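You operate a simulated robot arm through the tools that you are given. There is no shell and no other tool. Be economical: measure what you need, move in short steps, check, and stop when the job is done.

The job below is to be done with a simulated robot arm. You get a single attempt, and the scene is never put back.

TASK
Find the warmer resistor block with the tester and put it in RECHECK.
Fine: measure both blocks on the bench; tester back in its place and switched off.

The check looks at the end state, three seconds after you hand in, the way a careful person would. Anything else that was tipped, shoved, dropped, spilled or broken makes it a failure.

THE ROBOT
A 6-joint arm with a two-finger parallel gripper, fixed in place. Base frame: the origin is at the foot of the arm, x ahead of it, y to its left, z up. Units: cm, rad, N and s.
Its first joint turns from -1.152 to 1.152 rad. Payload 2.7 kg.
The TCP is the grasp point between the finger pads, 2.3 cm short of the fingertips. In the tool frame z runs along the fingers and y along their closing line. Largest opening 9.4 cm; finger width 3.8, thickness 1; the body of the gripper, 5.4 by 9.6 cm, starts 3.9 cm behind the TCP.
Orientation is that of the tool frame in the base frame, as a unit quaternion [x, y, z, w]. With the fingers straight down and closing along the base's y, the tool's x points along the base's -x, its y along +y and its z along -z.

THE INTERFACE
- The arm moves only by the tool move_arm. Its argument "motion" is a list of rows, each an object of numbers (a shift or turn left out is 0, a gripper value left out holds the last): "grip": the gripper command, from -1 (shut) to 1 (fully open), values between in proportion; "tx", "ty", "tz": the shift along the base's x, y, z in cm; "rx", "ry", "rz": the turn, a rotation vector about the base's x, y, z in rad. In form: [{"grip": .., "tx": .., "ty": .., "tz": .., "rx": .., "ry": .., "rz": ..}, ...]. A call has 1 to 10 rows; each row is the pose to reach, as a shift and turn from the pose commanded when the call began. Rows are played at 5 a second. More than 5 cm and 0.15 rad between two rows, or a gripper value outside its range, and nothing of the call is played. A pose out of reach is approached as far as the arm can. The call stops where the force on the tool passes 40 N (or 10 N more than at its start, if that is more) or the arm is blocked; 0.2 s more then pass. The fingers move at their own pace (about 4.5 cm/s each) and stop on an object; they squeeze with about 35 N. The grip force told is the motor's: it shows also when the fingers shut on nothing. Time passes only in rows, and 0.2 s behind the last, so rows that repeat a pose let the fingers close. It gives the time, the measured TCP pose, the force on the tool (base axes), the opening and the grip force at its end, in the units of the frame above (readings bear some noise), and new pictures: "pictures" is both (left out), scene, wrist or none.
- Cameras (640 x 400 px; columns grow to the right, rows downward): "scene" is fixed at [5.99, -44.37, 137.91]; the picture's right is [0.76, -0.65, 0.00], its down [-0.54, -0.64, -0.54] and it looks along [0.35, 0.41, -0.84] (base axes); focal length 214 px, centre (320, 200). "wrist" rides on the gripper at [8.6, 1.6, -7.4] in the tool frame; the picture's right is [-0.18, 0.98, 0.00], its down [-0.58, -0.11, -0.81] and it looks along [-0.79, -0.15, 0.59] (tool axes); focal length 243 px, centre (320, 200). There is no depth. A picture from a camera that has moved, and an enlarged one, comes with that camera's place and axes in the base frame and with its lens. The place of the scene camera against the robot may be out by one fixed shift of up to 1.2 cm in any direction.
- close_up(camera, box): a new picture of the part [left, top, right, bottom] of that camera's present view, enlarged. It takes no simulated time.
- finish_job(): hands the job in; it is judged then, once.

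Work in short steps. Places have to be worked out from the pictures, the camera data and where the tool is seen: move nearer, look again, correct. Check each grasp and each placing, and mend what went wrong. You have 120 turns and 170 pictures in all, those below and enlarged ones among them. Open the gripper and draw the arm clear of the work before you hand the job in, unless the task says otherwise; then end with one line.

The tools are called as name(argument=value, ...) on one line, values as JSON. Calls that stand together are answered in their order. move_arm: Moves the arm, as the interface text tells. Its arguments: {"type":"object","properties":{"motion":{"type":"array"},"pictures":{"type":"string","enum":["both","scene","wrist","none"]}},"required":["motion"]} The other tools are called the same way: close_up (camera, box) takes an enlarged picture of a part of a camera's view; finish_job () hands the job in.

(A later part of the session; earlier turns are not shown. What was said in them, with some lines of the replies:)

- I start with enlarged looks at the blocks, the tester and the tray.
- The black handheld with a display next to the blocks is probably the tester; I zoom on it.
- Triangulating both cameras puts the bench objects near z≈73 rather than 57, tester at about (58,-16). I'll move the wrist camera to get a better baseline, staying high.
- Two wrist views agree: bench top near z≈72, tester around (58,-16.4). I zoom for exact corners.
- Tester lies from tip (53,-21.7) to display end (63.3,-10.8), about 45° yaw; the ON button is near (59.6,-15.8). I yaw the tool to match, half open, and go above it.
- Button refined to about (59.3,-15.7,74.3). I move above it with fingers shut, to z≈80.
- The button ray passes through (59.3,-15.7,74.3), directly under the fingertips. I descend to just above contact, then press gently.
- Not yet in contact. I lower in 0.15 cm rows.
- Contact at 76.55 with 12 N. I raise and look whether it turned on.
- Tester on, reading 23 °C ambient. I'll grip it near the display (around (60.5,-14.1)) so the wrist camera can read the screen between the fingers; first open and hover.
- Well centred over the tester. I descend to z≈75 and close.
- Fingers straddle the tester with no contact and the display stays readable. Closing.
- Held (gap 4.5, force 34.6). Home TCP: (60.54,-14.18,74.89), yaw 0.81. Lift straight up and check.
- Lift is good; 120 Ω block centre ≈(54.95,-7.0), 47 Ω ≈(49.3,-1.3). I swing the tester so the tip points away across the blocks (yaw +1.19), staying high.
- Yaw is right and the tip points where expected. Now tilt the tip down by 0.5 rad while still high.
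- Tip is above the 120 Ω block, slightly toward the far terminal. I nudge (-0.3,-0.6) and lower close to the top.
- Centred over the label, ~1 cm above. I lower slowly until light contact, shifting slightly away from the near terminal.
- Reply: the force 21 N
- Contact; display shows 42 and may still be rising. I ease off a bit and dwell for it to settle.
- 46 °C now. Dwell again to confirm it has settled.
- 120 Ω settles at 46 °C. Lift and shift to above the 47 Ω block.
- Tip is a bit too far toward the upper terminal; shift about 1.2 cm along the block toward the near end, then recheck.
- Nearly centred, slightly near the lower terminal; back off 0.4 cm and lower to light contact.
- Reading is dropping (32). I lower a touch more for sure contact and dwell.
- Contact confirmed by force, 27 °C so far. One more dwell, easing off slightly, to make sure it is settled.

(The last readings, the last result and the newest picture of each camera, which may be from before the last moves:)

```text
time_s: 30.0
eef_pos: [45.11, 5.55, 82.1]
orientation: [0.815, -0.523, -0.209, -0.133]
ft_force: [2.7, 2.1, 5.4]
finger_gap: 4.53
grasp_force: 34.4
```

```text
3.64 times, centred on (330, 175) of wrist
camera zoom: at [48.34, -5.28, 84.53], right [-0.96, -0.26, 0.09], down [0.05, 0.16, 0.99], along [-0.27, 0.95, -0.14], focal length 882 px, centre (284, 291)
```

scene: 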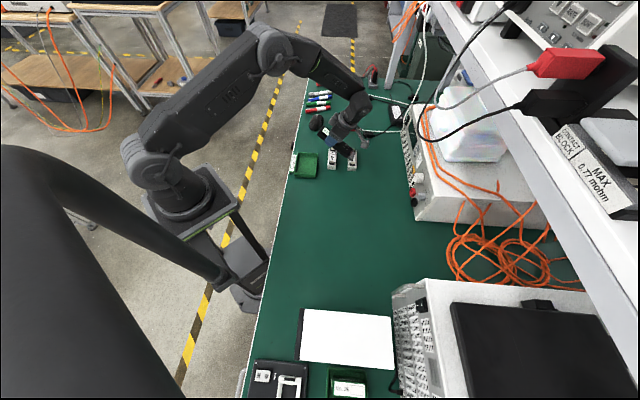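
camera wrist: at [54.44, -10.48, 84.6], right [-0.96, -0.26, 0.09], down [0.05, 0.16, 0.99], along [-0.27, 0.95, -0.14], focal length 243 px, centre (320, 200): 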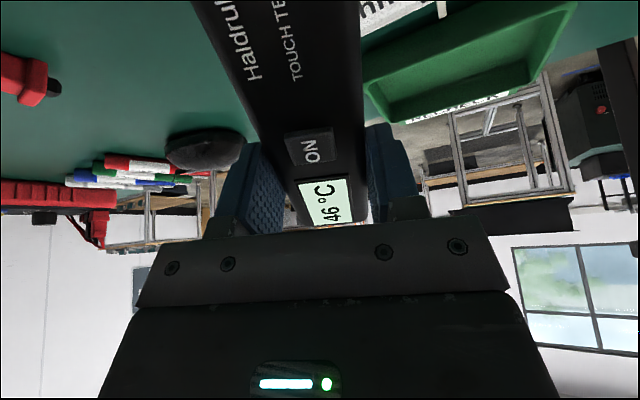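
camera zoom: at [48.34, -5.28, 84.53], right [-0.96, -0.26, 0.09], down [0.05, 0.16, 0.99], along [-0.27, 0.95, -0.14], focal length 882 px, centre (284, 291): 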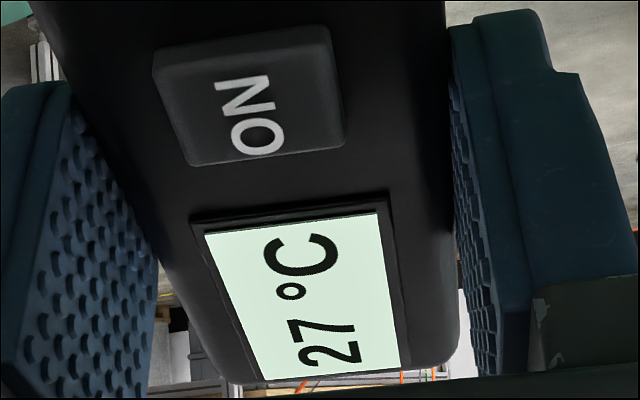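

47 Ω = 27 °C, 120 Ω = 46 °C: the 120 Ω block goes to RECHECK. First return the tester: lift and untilt.

move_arm(motion=[{"tz": 3}, {"tz": 6}, {"tz": 9.83, "rx": -0.114, "ry": -0.052}, {"tz": 9.83, "rx": -0.227, "ry": -0.104}, {"tz": 9.83, "rx": -0.341, "ry": -0.156}, {"tz": 9.83, "rx": -0.4545, "ry": -0.208}, {"tz": 9.83, "rx": -0.4545, "ry": -0.208}], pictures="scene")

```text
time_s: 31.6
eef_pos: [45.0, 5.43, 91.85]
orientation: [0.841, -0.54, 0.0, 0.0]
ft_force: [-0.2, 0.4, -2.2]
finger_gap: 4.52
grasp_force: 34.8
```

scene: 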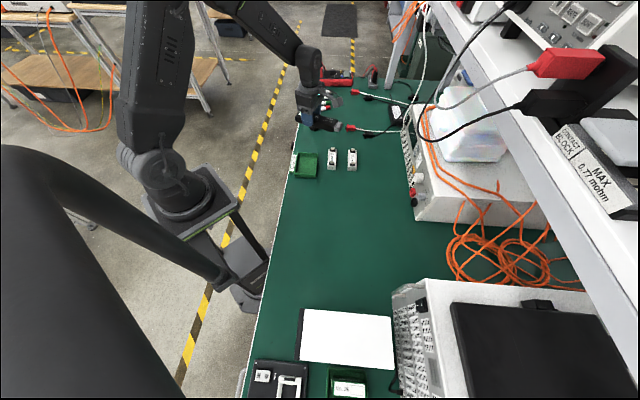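

Level again. Swing back over the home spot.

move_arm(motion=[{"tx": 1.7, "ty": -2.2, "rz": -0.13}, {"tx": 3.4, "ty": -4.4, "rz": -0.265}, {"tx": 5.1, "ty": -6.6, "rz": -0.4}, {"tx": 6.8, "ty": -8.8, "rz": -0.53}, {"tx": 8.6, "ty": -11, "rz": -0.66}, {"tx": 10.3, "ty": -13.2, "rz": -0.795}, {"tx": 12, "ty": -15.4, "rz": -0.93}, {"tx": 13.7, "ty": -17.6, "rz": -1.06}, {"tx": 15.4, "ty": -19.75, "rz": -1.19}, {"tx": 15.4, "ty": -19.75, "rz": -1.19}], pictures="none")

move_arm(motion=[{"tz": -4}, {"tz": -8}, {"tz": -12}, {"tz": -14}, {"tz": -14}])

close_up(camera="scene", box=[345, 110, 425, 200])

```text
time_s: 33.8
eef_pos: [60.54, -14.2, 91.9]
orientation: [-0.393, 0.919, 0.001, 0.0]
ft_force: [-0.8, -0.3, -2.0]
finger_gap: 4.54
grasp_force: 34.8
```

```text
time_s: 35.0
eef_pos: [60.59, -14.3, 78.0]
orientation: [-0.393, 0.919, 0.001, 0.0]
ft_force: [-0.4, 0.7, -1.5]
finger_gap: 4.52
grasp_force: 34.6
camera wrist: at [53.42, -19.4, 85.39], right [-0.59, 0.81, 0.0], down [0.48, 0.35, 0.81], along [0.65, 0.47, -0.59], focal length 243 px, centre (320, 200)
```

scene: 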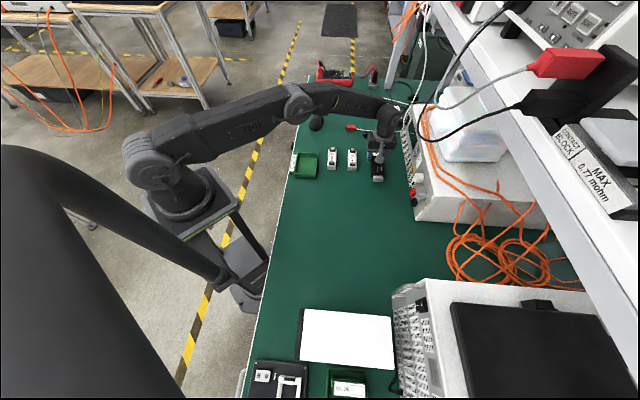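
wrist: 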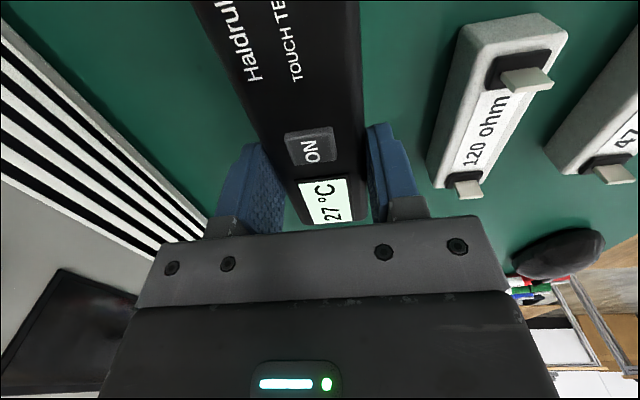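

```text
4.44 times, centred on (385, 155) of scene
camera zoom: at [6.0, -44.37, 137.91], right [0.76, -0.65, 0.0], down [-0.54, -0.64, -0.54], along [0.35, 0.41, -0.84], focal length 953 px, centre (31, 400)
```

zoom: 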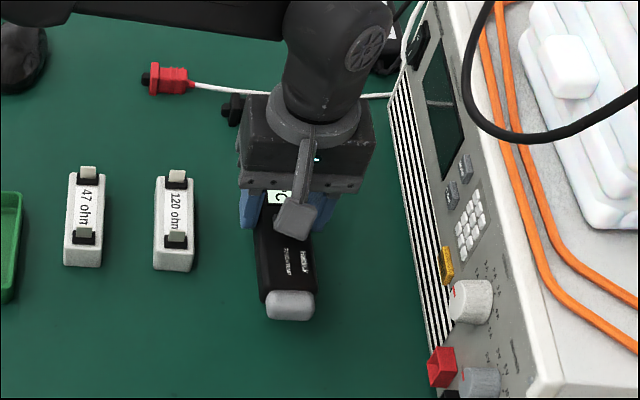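

Now lower to the home height in small rows, watching the force.

move_arm(motion=[{"tz": -1}, {"tz": -2}, {"tz": -2.5}, {"tz": -2.8}, {"tz": -2.95}], pictures="none")

close_up(camera="scene", box=[360, 145, 392, 195])

```text
time_s: 36.2
eef_pos: [60.61, -14.31, 75.18]
orientation: [-0.394, 0.919, 0.0, 0.0]
ft_force: [-3.8, -0.1, 10.9]
finger_gap: 4.54
grasp_force: 35.0
```

```text
8.00 times, centred on (376, 170) of scene
camera zoom: at [5.97, -44.36, 137.91], right [0.76, -0.65, 0.0], down [-0.54, -0.64, -0.54], along [0.35, 0.41, -0.84], focal length 1716 px, centre (-128, 440)
```

zoom: 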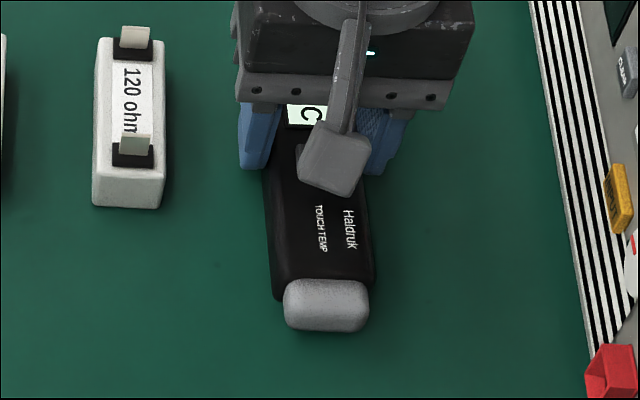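

Touching the bench (11 N) with the tip about 0.3 cm off its original picture place. I release and then compare.

move_arm(motion=[{"grip": -0.2}, {"grip": 0.1}, {"grip": 0.4}, {"grip": 0.6}, {"grip": 0.6}, {"grip": 0.6, "tz": 3}, {"grip": 0.6, "tz": 6}, {"grip": 0.6, "tz": 10, "tx": -1, "ty": -1}, {"grip": 0.6, "tz": 12, "tx": -4, "ty": -4}])

close_up(camera="scene", box=[360, 145, 392, 195])

```text
time_s: 38.2
eef_pos: [56.52, -18.29, 87.14]
orientation: [-0.395, 0.919, 0.001, 0.0]
ft_force: [0.4, -0.5, 0.8]
finger_gap: 7.54
grasp_force: 0.1
camera wrist: at [49.44, -23.41, 94.55], right [-0.59, 0.81, 0.0], down [0.48, 0.35, 0.81], along [0.65, 0.47, -0.59], focal length 243 px, centre (320, 200)
```

scene: 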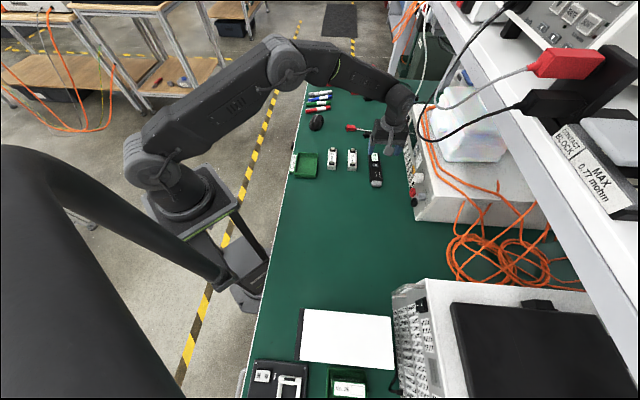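
wrist: 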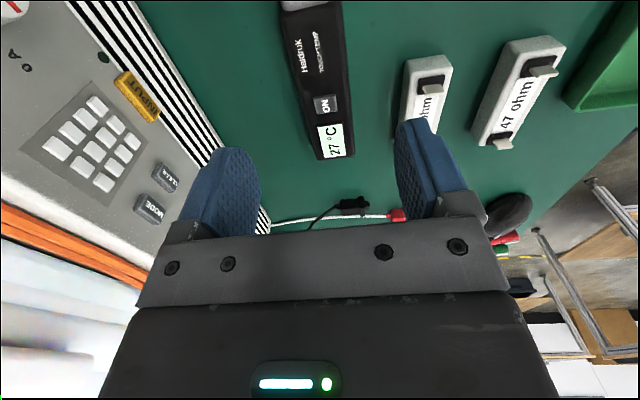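

```text
8.00 times, centred on (376, 170) of scene
camera zoom: at [6.0, -44.36, 137.91], right [0.76, -0.65, 0.0], down [-0.54, -0.64, -0.54], along [0.35, 0.41, -0.84], focal length 1716 px, centre (-128, 440)
```

zoom: 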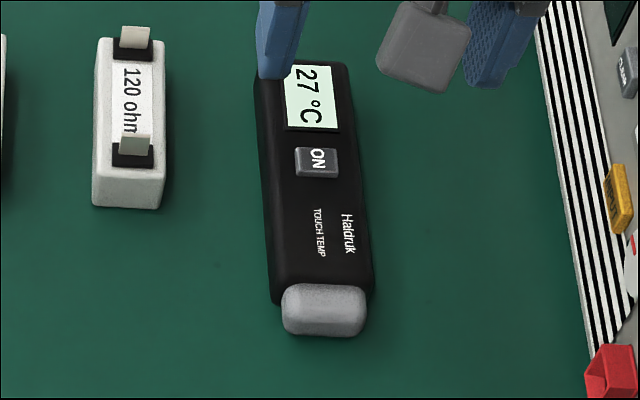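

Tester is back within ~0.2 cm (slight 2° yaw). Now switch it off: shut fingers and press the button at (59.3,-15.68) as before.

move_arm(motion=[{"grip": -1, "tx": 1.4, "ty": 1.25}, {"tx": 2.76, "ty": 2.5}, {"tx": 2.76, "ty": 2.5, "tz": -3}, {"tx": 2.76, "ty": 2.5, "tz": -6}, {"tx": 2.76, "ty": 2.5, "tz": -8.5}, {"tx": 2.76, "ty": 2.5, "tz": -9.5}, {"tx": 2.76, "ty": 2.5, "tz": -9.7}])

```text
time_s: 39.8
eef_pos: [59.27, -15.72, 77.18]
orientation: [-0.394, 0.919, 0.001, 0.001]
ft_force: [-0.2, 0.1, 0.2]
finger_gap: 0.01
grasp_force: 34.9
camera wrist: at [52.17, -20.89, 84.75], right [-0.59, 0.81, 0.0], down [0.48, 0.35, 0.81], along [0.65, 0.47, -0.59], focal length 243 px, centre (320, 200)
```

scene: 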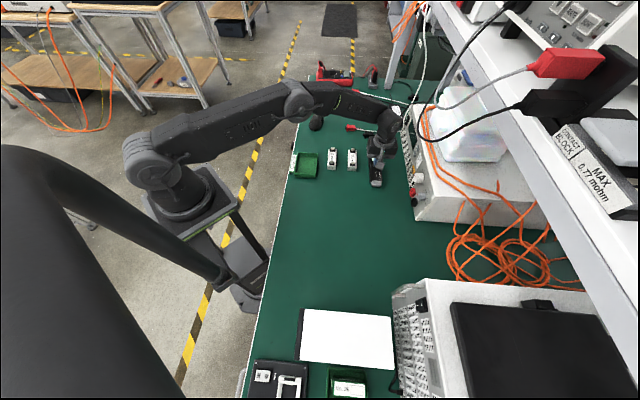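
wrist: 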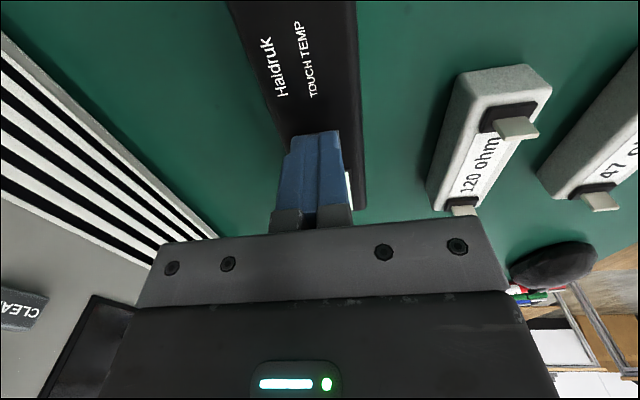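

Press by the same amount as before, then rise and check the display.

move_arm(motion=[{"tz": -0.2}, {"tz": -0.4}, {"tz": -0.6}, {"tz": -0.75}], pictures="none")

move_arm(motion=[{"tz": 1}, {"tz": 4}, {"tx": -3, "ty": 0, "tz": 8}, {"tx": -6, "ty": 2, "tz": 11}])

close_up(camera="scene", box=[360, 145, 392, 195])

```text
time_s: 40.8
eef_pos: [59.33, -15.68, 76.63]
orientation: [-0.394, 0.919, -0.001, 0.001]
ft_force: [-5.2, 1.6, 17.2]
finger_gap: 0.0
grasp_force: 35.2
```

```text
time_s: 41.8
eef_pos: [53.14, -13.7, 87.49]
orientation: [-0.393, 0.92, 0.0, 0.0]
ft_force: [-0.2, 0.3, 0.0]
finger_gap: 0.0
grasp_force: 34.8
camera wrist: at [46.09, -18.94, 95.03], right [-0.58, 0.81, 0.0], down [0.48, 0.35, 0.81], along [0.65, 0.47, -0.59], focal length 243 px, centre (320, 200)
```

scene: 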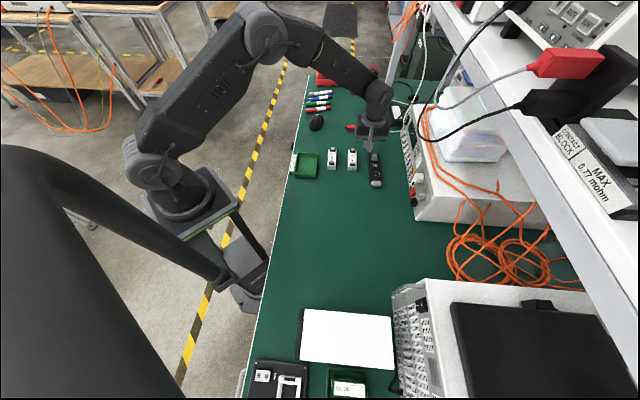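
wrist: 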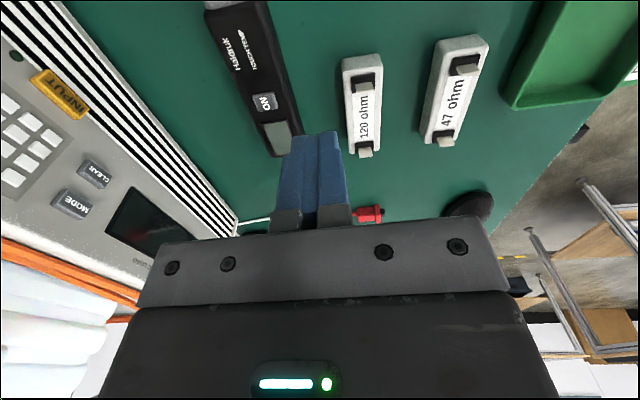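

```text
8.00 times, centred on (376, 170) of scene
camera zoom: at [5.99, -44.37, 137.91], right [0.76, -0.65, 0.0], down [-0.54, -0.64, -0.54], along [0.35, 0.41, -0.84], focal length 1716 px, centre (-128, 440)
```

zoom: 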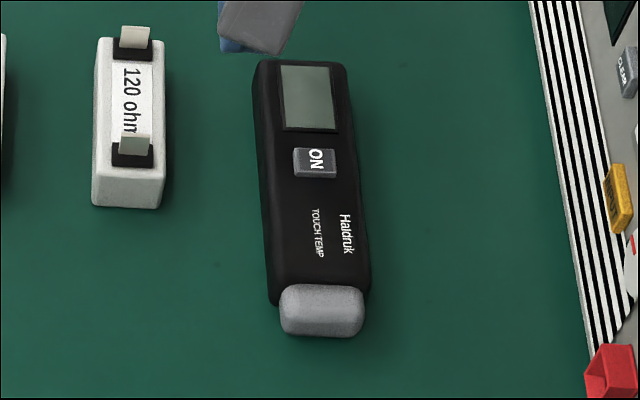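

Display off, tester in place. Now the 120 Ω block, centre ≈(55.3,-6.7): open and hover above it.

move_arm(motion=[{"grip": 0.6, "tx": 1, "ty": 3.5}, {"tx": 2, "ty": 7, "tz": -2, "rz": -0.02}, {"tx": 2, "ty": 7, "tz": -6, "rz": -0.03}, {"tx": 2, "ty": 7, "tz": -8, "rz": -0.03}, {"tx": 2, "ty": 7, "tz": -8, "rz": -0.03}])

close_up(camera="scene", box=[320, 110, 400, 190])

```text
time_s: 43.0
eef_pos: [55.13, -6.79, 79.52]
orientation: [-0.38, 0.925, 0.0, 0.001]
ft_force: [0.2, -0.1, 0.7]
finger_gap: 7.52
grasp_force: 0.1
camera wrist: at [48.07, -11.67, 86.97], right [-0.56, 0.83, 0.0], down [0.49, 0.33, 0.81], along [0.67, 0.45, -0.59], focal length 243 px, centre (320, 200)
```

scene: 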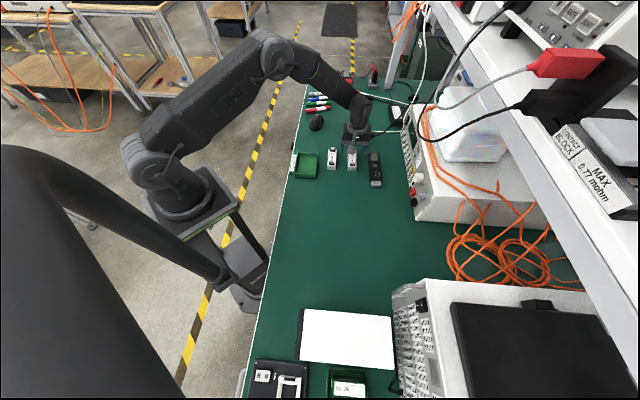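
wrist: 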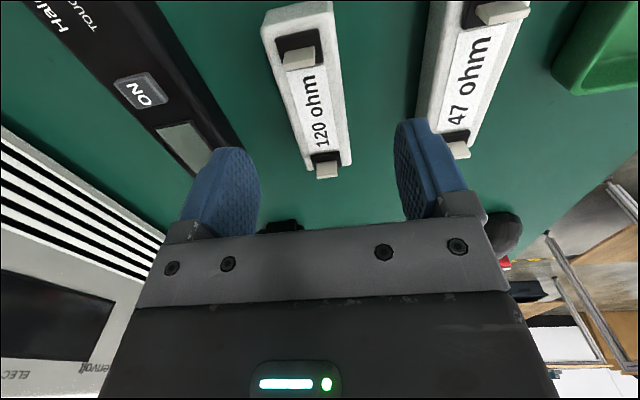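

```text
5.00 times, centred on (360, 150) of scene
camera zoom: at [5.99, -44.37, 137.91], right [0.76, -0.65, 0.0], down [-0.54, -0.64, -0.54], along [0.35, 0.41, -0.84], focal length 1072 px, centre (120, 450)
```

zoom: 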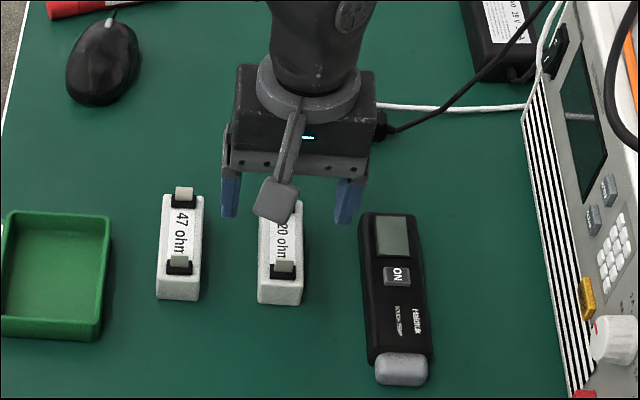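

Block centred between the fingers (centre (55.3,-6.9)). Descend to z≈74.9 and close.

move_arm(motion=[{"ty": -0.15, "tz": -2, "rz": -0.02}, {"ty": -0.15, "tz": -3.5, "rz": -0.02}, {"ty": -0.15, "tz": -4.5, "rz": -0.02}, {"ty": -0.15, "tz": -4.5, "rz": -0.02, "grip": 0}, {"ty": -0.15, "tz": -4.5, "rz": -0.02, "grip": -1}, {"ty": -0.15, "tz": -4.5, "rz": -0.02, "grip": -1}, {"ty": -0.15, "tz": -4.5, "rz": -0.02, "grip": -1}, {"ty": -0.15, "tz": -4.5, "rz": -0.02, "grip": -1}])

close_up(camera="scene", box=[320, 110, 400, 190])

```text
time_s: 44.8
eef_pos: [55.23, -6.91, 74.9]
orientation: [-0.371, 0.928, 0.0, 0.0]
ft_force: [0.2, -0.1, 0.2]
finger_gap: 3.37
grasp_force: 34.8
camera wrist: at [47.91, -11.67, 82.45], right [-0.54, 0.84, 0.0], down [0.5, 0.32, 0.81], along [0.68, 0.44, -0.59], focal length 243 px, centre (320, 200)
```

scene: 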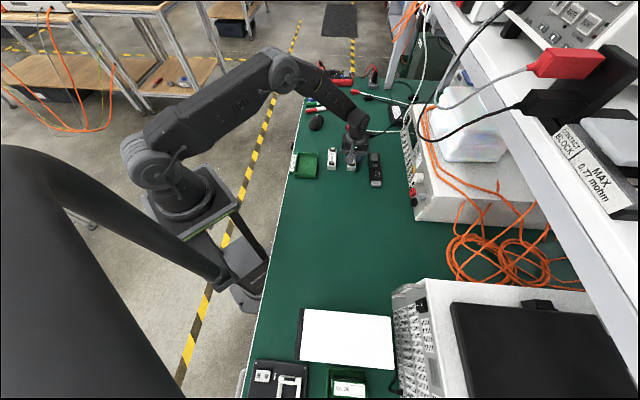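
wrist: 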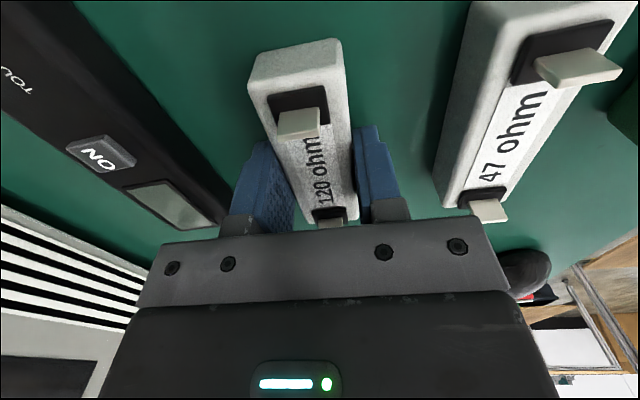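

```text
5.00 times, centred on (360, 150) of scene
camera zoom: at [6.0, -44.37, 137.91], right [0.76, -0.65, 0.0], down [-0.54, -0.64, -0.54], along [0.35, 0.41, -0.84], focal length 1072 px, centre (120, 450)
```

zoom: 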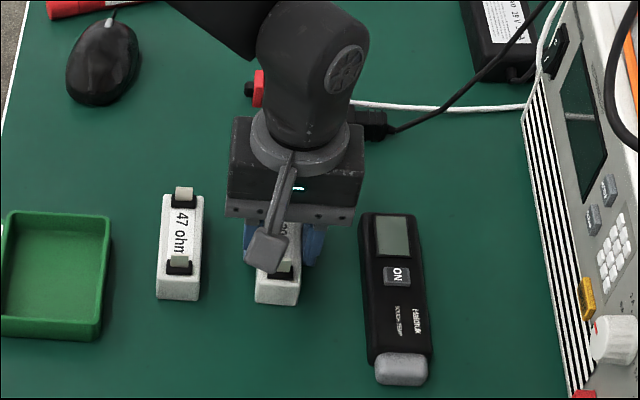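

Gripped (3.4 cm). Lift straight up, then travel toward the tray at height.

move_arm(motion=[{"tz": 2}, {"tz": 6}, {"tz": 10}, {"tz": 13}, {"tx": -2, "ty": 3, "tz": 13}, {"tx": -4, "ty": 6, "tz": 13}, {"tx": -6, "ty": 9, "tz": 13}, {"tx": -8, "ty": 12, "tz": 13}, {"tx": -8, "ty": 12, "tz": 13}])

close_up(camera="scene", box=[280, 100, 380, 190])

```text
time_s: 46.8
eef_pos: [47.25, 5.09, 88.03]
orientation: [-0.371, 0.929, 0.001, 0.002]
ft_force: [0.4, -0.4, -1.6]
finger_gap: 3.37
grasp_force: 34.6
camera wrist: at [39.9, 0.38, 95.48], right [-0.54, 0.84, 0.0], down [0.5, 0.32, 0.81], along [0.68, 0.44, -0.59], focal length 243 px, centre (320, 200)
```

scene: 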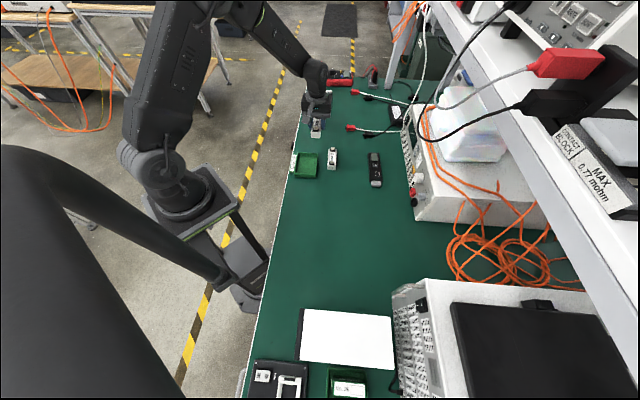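
wrist: 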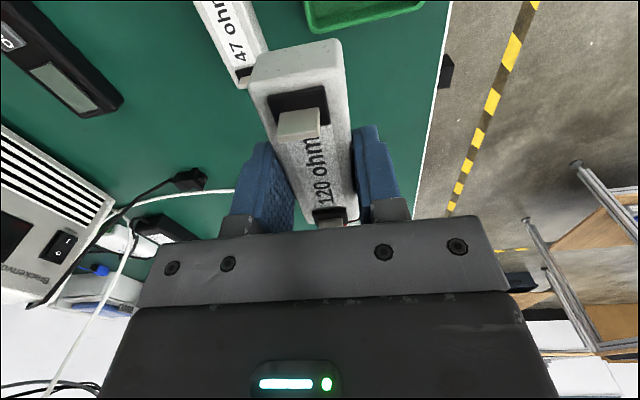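

```text
4.44 times, centred on (330, 145) of scene
camera zoom: at [6.0, -44.36, 137.91], right [0.76, -0.65, 0.0], down [-0.54, -0.64, -0.54], along [0.35, 0.41, -0.84], focal length 953 px, centre (276, 444)
```

zoom: 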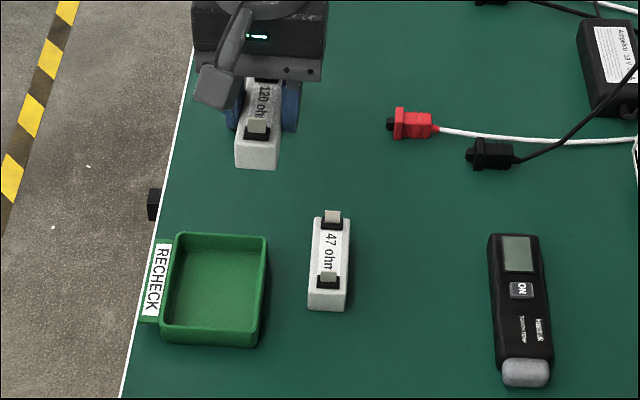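

Block held level. I shift to where the wrist camera sees the whole tray beside the held block, to locate it precisely.

move_arm(motion=[{"tx": -1, "ty": -3.6}, {"tx": -2, "ty": -7.2}, {"tx": -3.2, "ty": -10.8}, {"tx": -3.2, "ty": -10.8}], pictures="wrist")

close_up(camera="wrist", box=[340, 0, 640, 190])

```text
time_s: 47.8
eef_pos: [44.14, -5.82, 88.2]
orientation: [-0.371, 0.929, 0.0, 0.0]
ft_force: [-0.5, -0.1, -1.0]
finger_gap: 3.34
grasp_force: 35.3
camera wrist: at [36.77, -10.57, 95.57], right [-0.54, 0.84, 0.0], down [0.5, 0.32, 0.81], along [0.68, 0.44, -0.59], focal length 243 px, centre (320, 200)
```

wrist: 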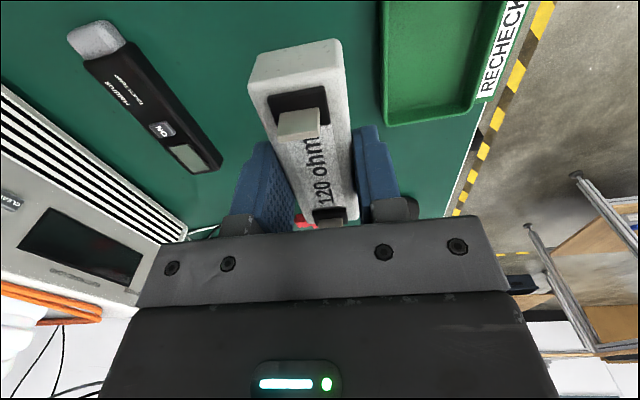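

```text
2.11 times, centred on (490, 95) of wrist
camera zoom: at [36.77, -10.57, 95.57], right [-0.54, 0.84, 0.0], down [0.5, 0.32, 0.81], along [0.68, 0.44, -0.59], focal length 511 px, centre (-38, 421)
```

zoom: 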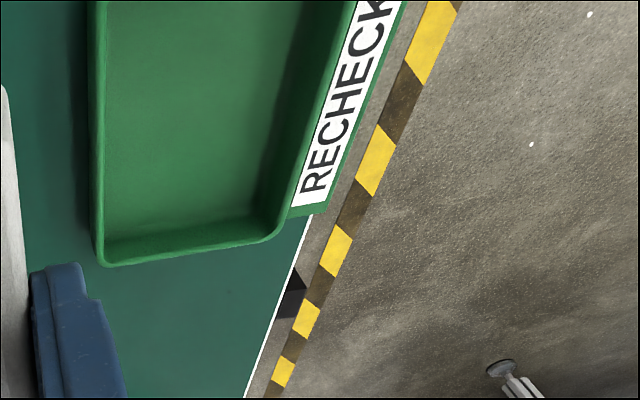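

The -d end of the tray is cut off; shift back 6 cm to see it.

move_arm(motion=[{"tx": -2.5, "ty": -2}, {"tx": -5, "ty": -4.5}, {"tx": -5, "ty": -4.5}], pictures="none")

close_up(camera="wrist", box=[340, 0, 640, 190])

```text
time_s: 48.6
eef_pos: [38.96, -10.31, 87.97]
orientation: [-0.371, 0.929, 0.0, 0.0]
ft_force: [0.3, -1.3, -1.0]
finger_gap: 3.34
grasp_force: 34.9
```

```text
2.11 times, centred on (490, 95) of wrist
camera zoom: at [31.72, -15.07, 95.54], right [-0.54, 0.84, 0.0], down [0.5, 0.32, 0.81], along [0.68, 0.44, -0.59], focal length 511 px, centre (-38, 421)
```

zoom: 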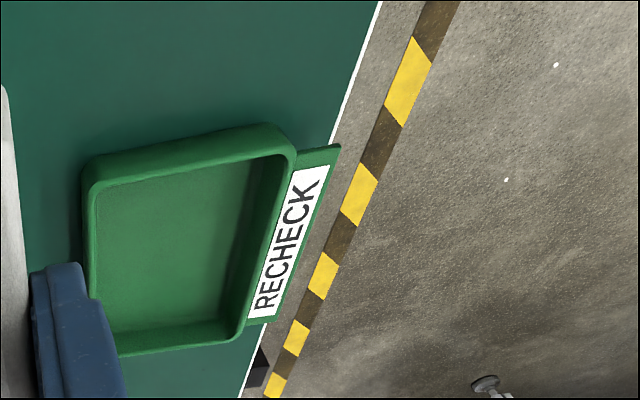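

Need exact block length versus tray inner length; zoom on both.

close_up(camera="wrist", box=[220, 20, 420, 240])

close_up(camera="scene", box=[285, 140, 345, 185])

```text
1.82 times, centred on (320, 130) of wrist
camera zoom: at [31.72, -15.07, 95.54], right [-0.54, 0.84, 0.0], down [0.5, 0.32, 0.81], along [0.68, 0.44, -0.59], focal length 441 px, centre (320, 327)
```

zoom: 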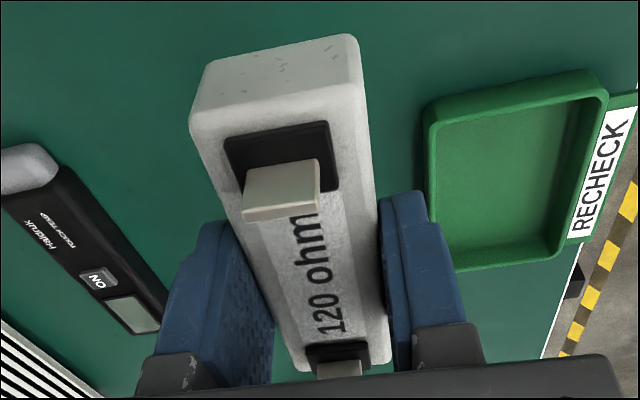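

```text
8.89 times, centred on (315, 162) of scene
camera zoom: at [5.99, -44.37, 137.91], right [0.76, -0.65, 0.0], down [-0.54, -0.64, -0.54], along [0.35, 0.41, -0.84], focal length 1906 px, centre (364, 533)
```

zoom: 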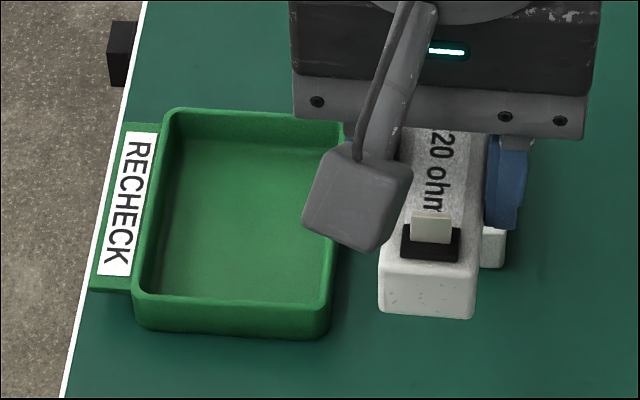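

Block ≈9.4×3.4 cm, tray inner ≈10×7.2 cm around (39.1,2.6), same orientation, so it fits lengthwise. I move above the tray and lower partway for a check.

move_arm(motion=[{"ty": 4}, {"ty": 8, "rz": 0.02}, {"ty": 12, "rz": 0.03}, {"ty": 12.7, "rz": 0.03}, {"ty": 12.7, "tz": -3, "rz": 0.03}, {"ty": 12.7, "tz": -6, "rz": 0.03}, {"ty": 12.7, "tz": -7.5, "rz": 0.03}, {"ty": 12.7, "tz": -7.5, "rz": 0.03}])

close_up(camera="scene", box=[280, 130, 340, 185])

close_up(camera="wrist", box=[200, 0, 480, 240])

```text
time_s: 50.4
eef_pos: [39.07, 2.57, 80.51]
orientation: [-0.386, 0.923, 0.0, 0.0]
ft_force: [-0.1, -0.1, -0.9]
finger_gap: 3.37
grasp_force: 35.0
camera wrist: at [31.92, -2.55, 88.02], right [-0.57, 0.82, 0.0], down [0.49, 0.34, 0.81], along [0.66, 0.46, -0.59], focal length 243 px, centre (320, 200)
```

scene: 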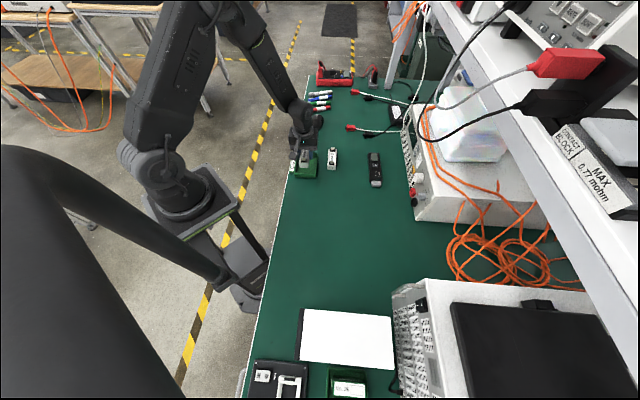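
wrist: 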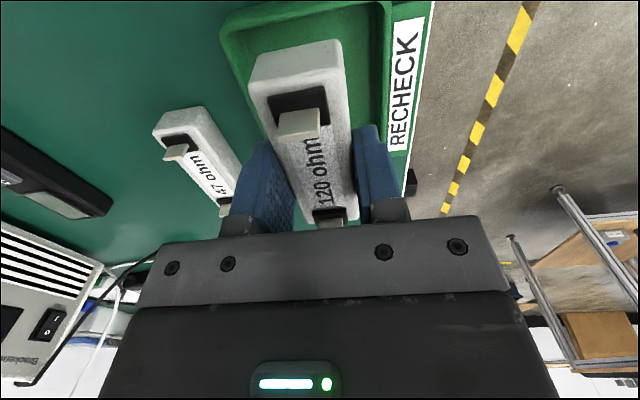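

```text
7.27 times, centred on (310, 158) of scene
camera zoom: at [6.0, -44.37, 137.91], right [0.76, -0.65, 0.0], down [-0.54, -0.64, -0.54], along [0.35, 0.41, -0.84], focal length 1560 px, centre (393, 509)
```

zoom: 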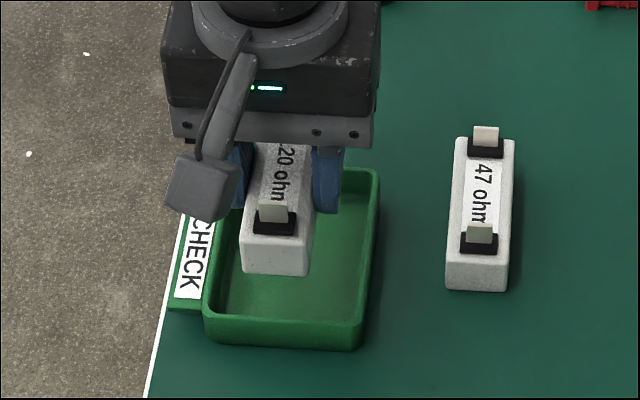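

```text
1.67 times, centred on (340, 120) of wrist
camera zoom: at [31.92, -2.55, 88.02], right [-0.57, 0.82, 0.0], down [0.49, 0.34, 0.81], along [0.66, 0.46, -0.59], focal length 404 px, centre (287, 333)
```

zoom: 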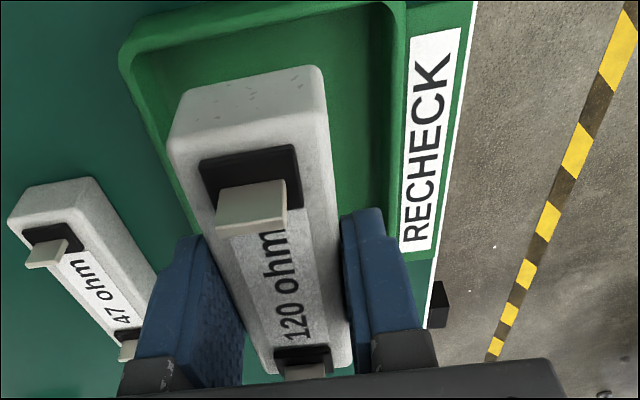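

Alignment looks good; I shift 0.3 cm toward the near end to equalise end clearance and lower to just above the floor.

move_arm(motion=[{"tx": -0.25, "ty": -0.2, "tz": -1.5}, {"tx": -0.25, "ty": -0.2, "tz": -2.7}], pictures="none")

close_up(camera="scene", box=[280, 130, 340, 185])

close_up(camera="wrist", box=[200, 0, 480, 240])

```text
time_s: 51.0
eef_pos: [38.88, 2.31, 77.97]
orientation: [-0.385, 0.923, 0.001, 0.001]
ft_force: [-0.2, -0.3, -1.4]
finger_gap: 3.37
grasp_force: 34.7
```

```text
7.27 times, centred on (310, 158) of scene
camera zoom: at [6.0, -44.37, 137.91], right [0.76, -0.65, 0.0], down [-0.54, -0.64, -0.54], along [0.35, 0.41, -0.84], focal length 1560 px, centre (393, 509)
```

zoom: 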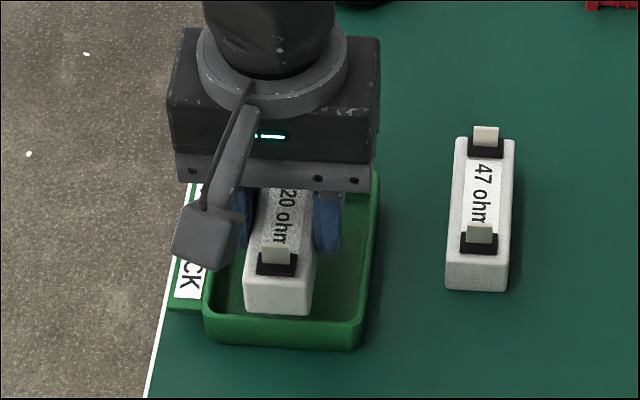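

```text
1.67 times, centred on (340, 120) of wrist
camera zoom: at [31.68, -2.76, 85.35], right [-0.57, 0.82, 0.0], down [0.49, 0.34, 0.81], along [0.66, 0.46, -0.59], focal length 404 px, centre (287, 333)
```

zoom: 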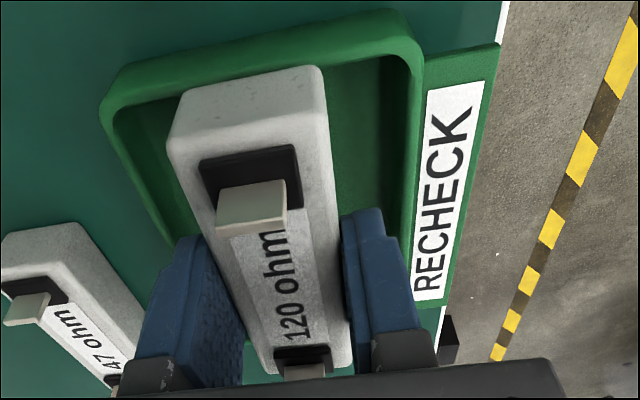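

Both views show the block's near end would land on the rim (rim is lower than assumed, ~z 74). Shift +0.95 cm along the block and recheck.

move_arm(motion=[{"tx": 0.3, "ty": 0.3, "tz": 0.3}, {"tx": 0.67, "ty": 0.67, "tz": 0.3}, {"tx": 0.67, "ty": 0.67, "tz": 0}, {"tx": 0.67, "ty": 0.67, "tz": 0}], pictures="none")

close_up(camera="scene", box=[280, 130, 340, 185])

close_up(camera="wrist", box=[200, 0, 480, 240])

```text
time_s: 52.0
eef_pos: [39.47, 2.94, 77.65]
orientation: [-0.386, 0.922, 0.0, 0.001]
ft_force: [0.2, 0.5, -2.3]
finger_gap: 3.35
grasp_force: 35.4
```

```text
7.27 times, centred on (310, 158) of scene
camera zoom: at [6.0, -44.37, 137.91], right [0.76, -0.65, 0.0], down [-0.54, -0.64, -0.54], along [0.35, 0.41, -0.84], focal length 1560 px, centre (393, 509)
```

zoom: 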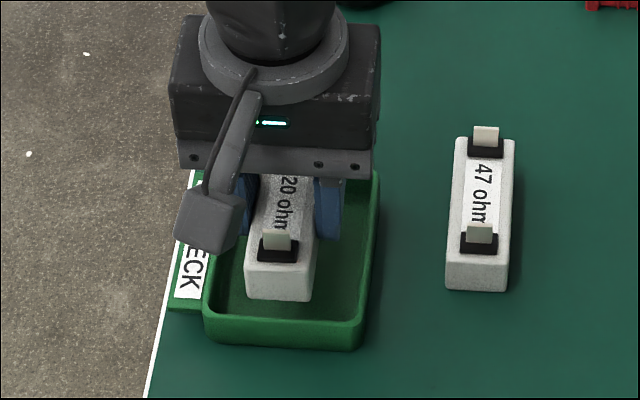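

```text
1.67 times, centred on (340, 120) of wrist
camera zoom: at [32.32, -2.03, 85.29], right [-0.57, 0.82, 0.0], down [0.49, 0.34, 0.81], along [0.66, 0.46, -0.59], focal length 404 px, centre (287, 333)
```

zoom: 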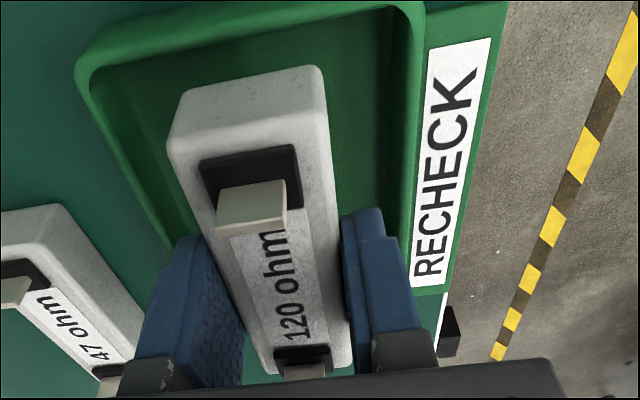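

About 0.5 cm clearance at the near end now. Lower past the rim and check the force.

move_arm(motion=[{"tz": -0.5}, {"tz": -1}, {"tz": -1.5}, {"tz": -1.5}], pictures="none")

close_up(camera="wrist", box=[200, 0, 480, 240])

```text
time_s: 53.0
eef_pos: [39.44, 3.02, 76.28]
orientation: [-0.385, 0.923, 0.001, 0.001]
ft_force: [-0.1, 0.5, -2.6]
finger_gap: 3.35
grasp_force: 35.5
```

```text
1.67 times, centred on (340, 120) of wrist
camera zoom: at [32.31, -2.03, 83.79], right [-0.57, 0.82, 0.0], down [0.49, 0.34, 0.81], along [0.66, 0.46, -0.59], focal length 404 px, centre (287, 333)
```

zoom: 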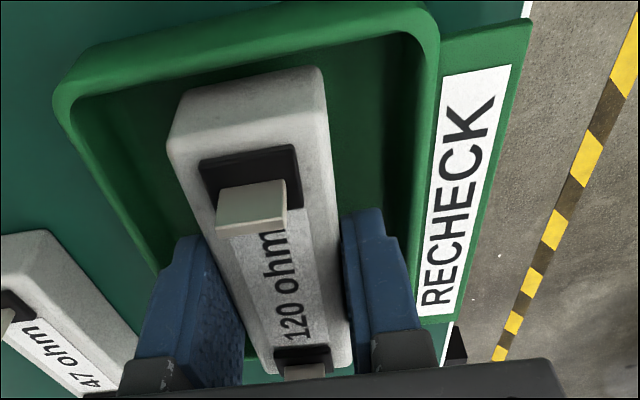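

Inside the rim with no contact. Continue down to the floor gently.

move_arm(motion=[{"tz": -0.3}, {"tz": -0.6}, {"tz": -0.8}, {"tz": -1.0}], pictures="none")

close_up(camera="scene", box=[280, 130, 340, 185])

```text
time_s: 54.0
eef_pos: [39.46, 3.0, 75.34]
orientation: [-0.385, 0.923, 0.0, 0.002]
ft_force: [-2.1, -0.9, 7.2]
finger_gap: 3.38
grasp_force: 34.3
```

```text
7.27 times, centred on (310, 158) of scene
camera zoom: at [5.98, -44.37, 137.91], right [0.76, -0.65, 0.0], down [-0.54, -0.64, -0.54], along [0.35, 0.41, -0.84], focal length 1560 px, centre (393, 509)
```

zoom: 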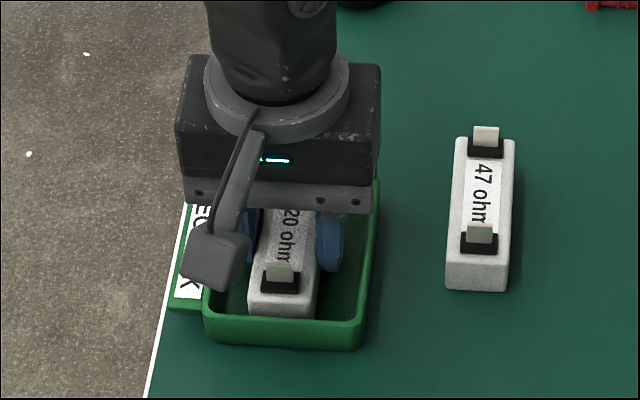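

Floor contact at the expected height (7 N). Open only slightly (4.5 cm gap) so fingers don't push the tray walls, then lift straight up.

move_arm(motion=[{"grip": -0.06}, {"grip": -0.06}, {"grip": -0.06}, {"grip": -0.06, "tz": 1.5}, {"grip": -0.06, "tz": 4}, {"grip": -0.06, "tz": 8}, {"grip": -0.06, "tz": 12}])

close_up(camera="scene", box=[280, 130, 340, 185])

```text
time_s: 55.6
eef_pos: [39.53, 3.11, 87.42]
orientation: [-0.385, 0.923, 0.001, 0.001]
ft_force: [-0.9, -0.2, 0.1]
finger_gap: 4.42
grasp_force: 0.0
camera wrist: at [32.26, -1.93, 94.85], right [-0.57, 0.82, 0.0], down [0.49, 0.34, 0.81], along [0.66, 0.46, -0.59], focal length 243 px, centre (320, 200)
```

scene: 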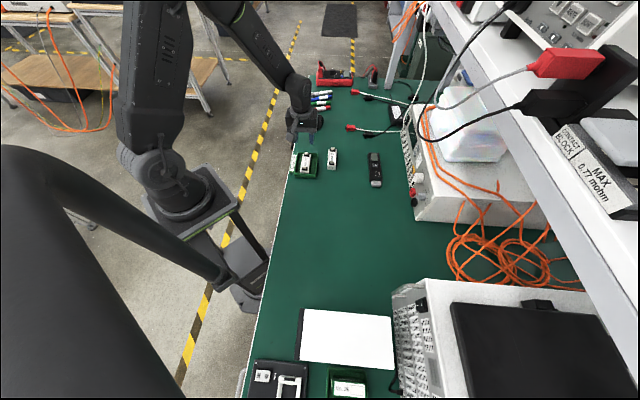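
wrist: 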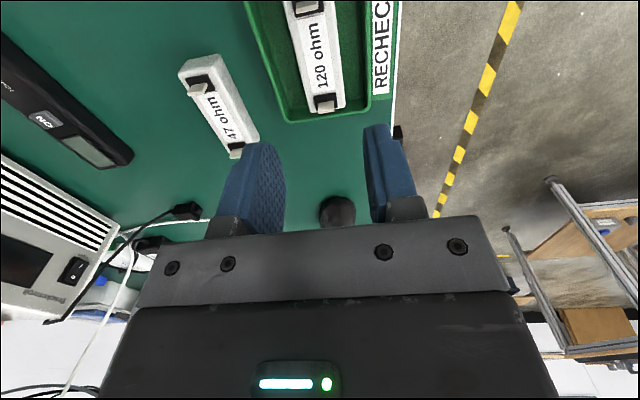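

```text
7.27 times, centred on (310, 158) of scene
camera zoom: at [5.99, -44.37, 137.91], right [0.76, -0.65, 0.0], down [-0.54, -0.64, -0.54], along [0.35, 0.41, -0.84], focal length 1560 px, centre (393, 509)
```

zoom: 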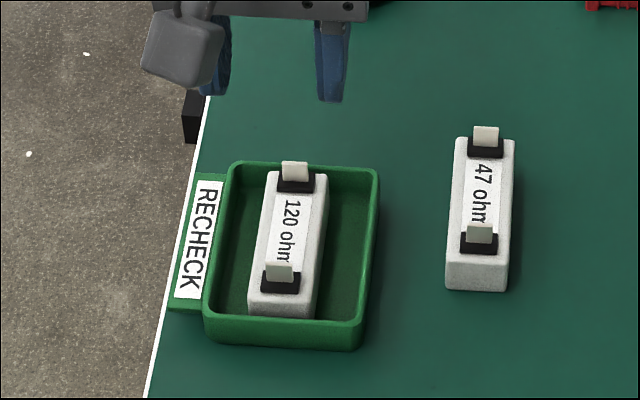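

The 120 Ω block lies flat in RECHECK. Open fully, draw the arm up and clear, and take a last look.

move_arm(motion=[{"grip": 1, "tz": 5}, {"tz": 10, "tx": -2, "ty": 2}, {"tz": 15, "tx": -4, "ty": 4}, {"tz": 20, "tx": -6, "ty": 5}, {"tz": 20, "tx": -6, "ty": 5}], pictures="scene")

close_up(camera="scene", box=[280, 60, 440, 200])

```text
refused: row 2 steps farther than a row can; nothing moved
```

```text
2.86 times, centred on (360, 130) of scene
camera zoom: at [5.99, -44.37, 137.91], right [0.76, -0.65, 0.0], down [-0.54, -0.64, -0.54], along [0.35, 0.41, -0.84], focal length 613 px, centre (206, 400)
```

zoom: 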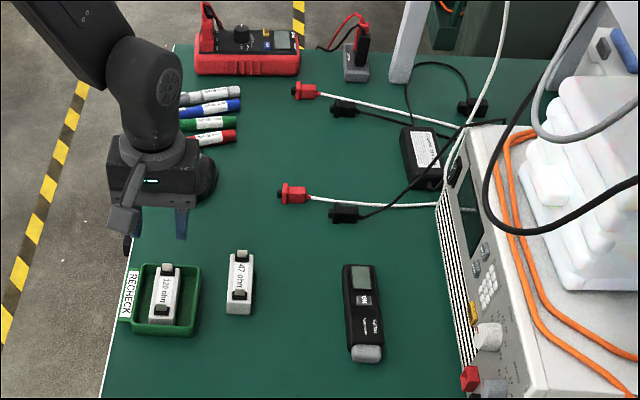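

The step was too big; repeat with smaller rows.

move_arm(motion=[{"grip": 1, "tz": 4}, {"tz": 8, "tx": -1, "ty": 1}, {"tz": 12, "tx": -2.5, "ty": 2.5}, {"tz": 16, "tx": -4, "ty": 4}, {"tz": 20, "tx": -6, "ty": 5}, {"tz": 20, "tx": -6, "ty": 5}], pictures="none")

close_up(camera="scene", box=[280, 60, 440, 200])

```text
time_s: 57.0
eef_pos: [33.42, 7.97, 107.18]
orientation: [-0.385, 0.923, 0.0, 0.0]
ft_force: [-0.4, -0.6, 0.3]
finger_gap: 9.41
grasp_force: 0.1
```

```text
2.86 times, centred on (360, 130) of scene
camera zoom: at [5.99, -44.37, 137.91], right [0.76, -0.65, 0.0], down [-0.54, -0.64, -0.54], along [0.35, 0.41, -0.84], focal length 613 px, centre (206, 400)
```

zoom: 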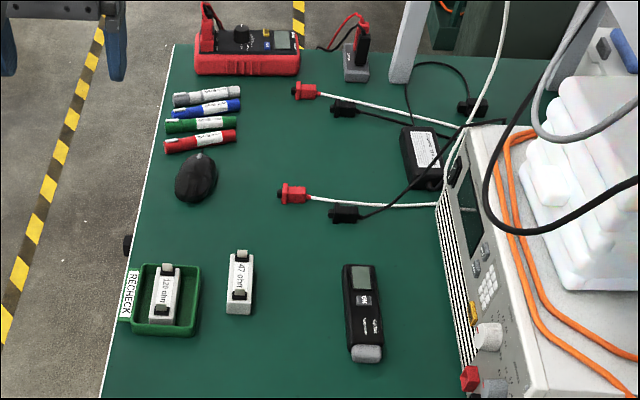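

Everything is in order: tester off in its place, 47 Ω untouched, 120 Ω in RECHECK, arm clear. Handing in.

finish_job()

```text
The job is handed in.
```

The 120 ohm block is the warmer one (46 °C, against 27 °C for the 47 ohm block) and now lies flat in RECHECK; both were measured on the bench, and the tester is switched off and back in its place to within about 0.4 cm and 3°.
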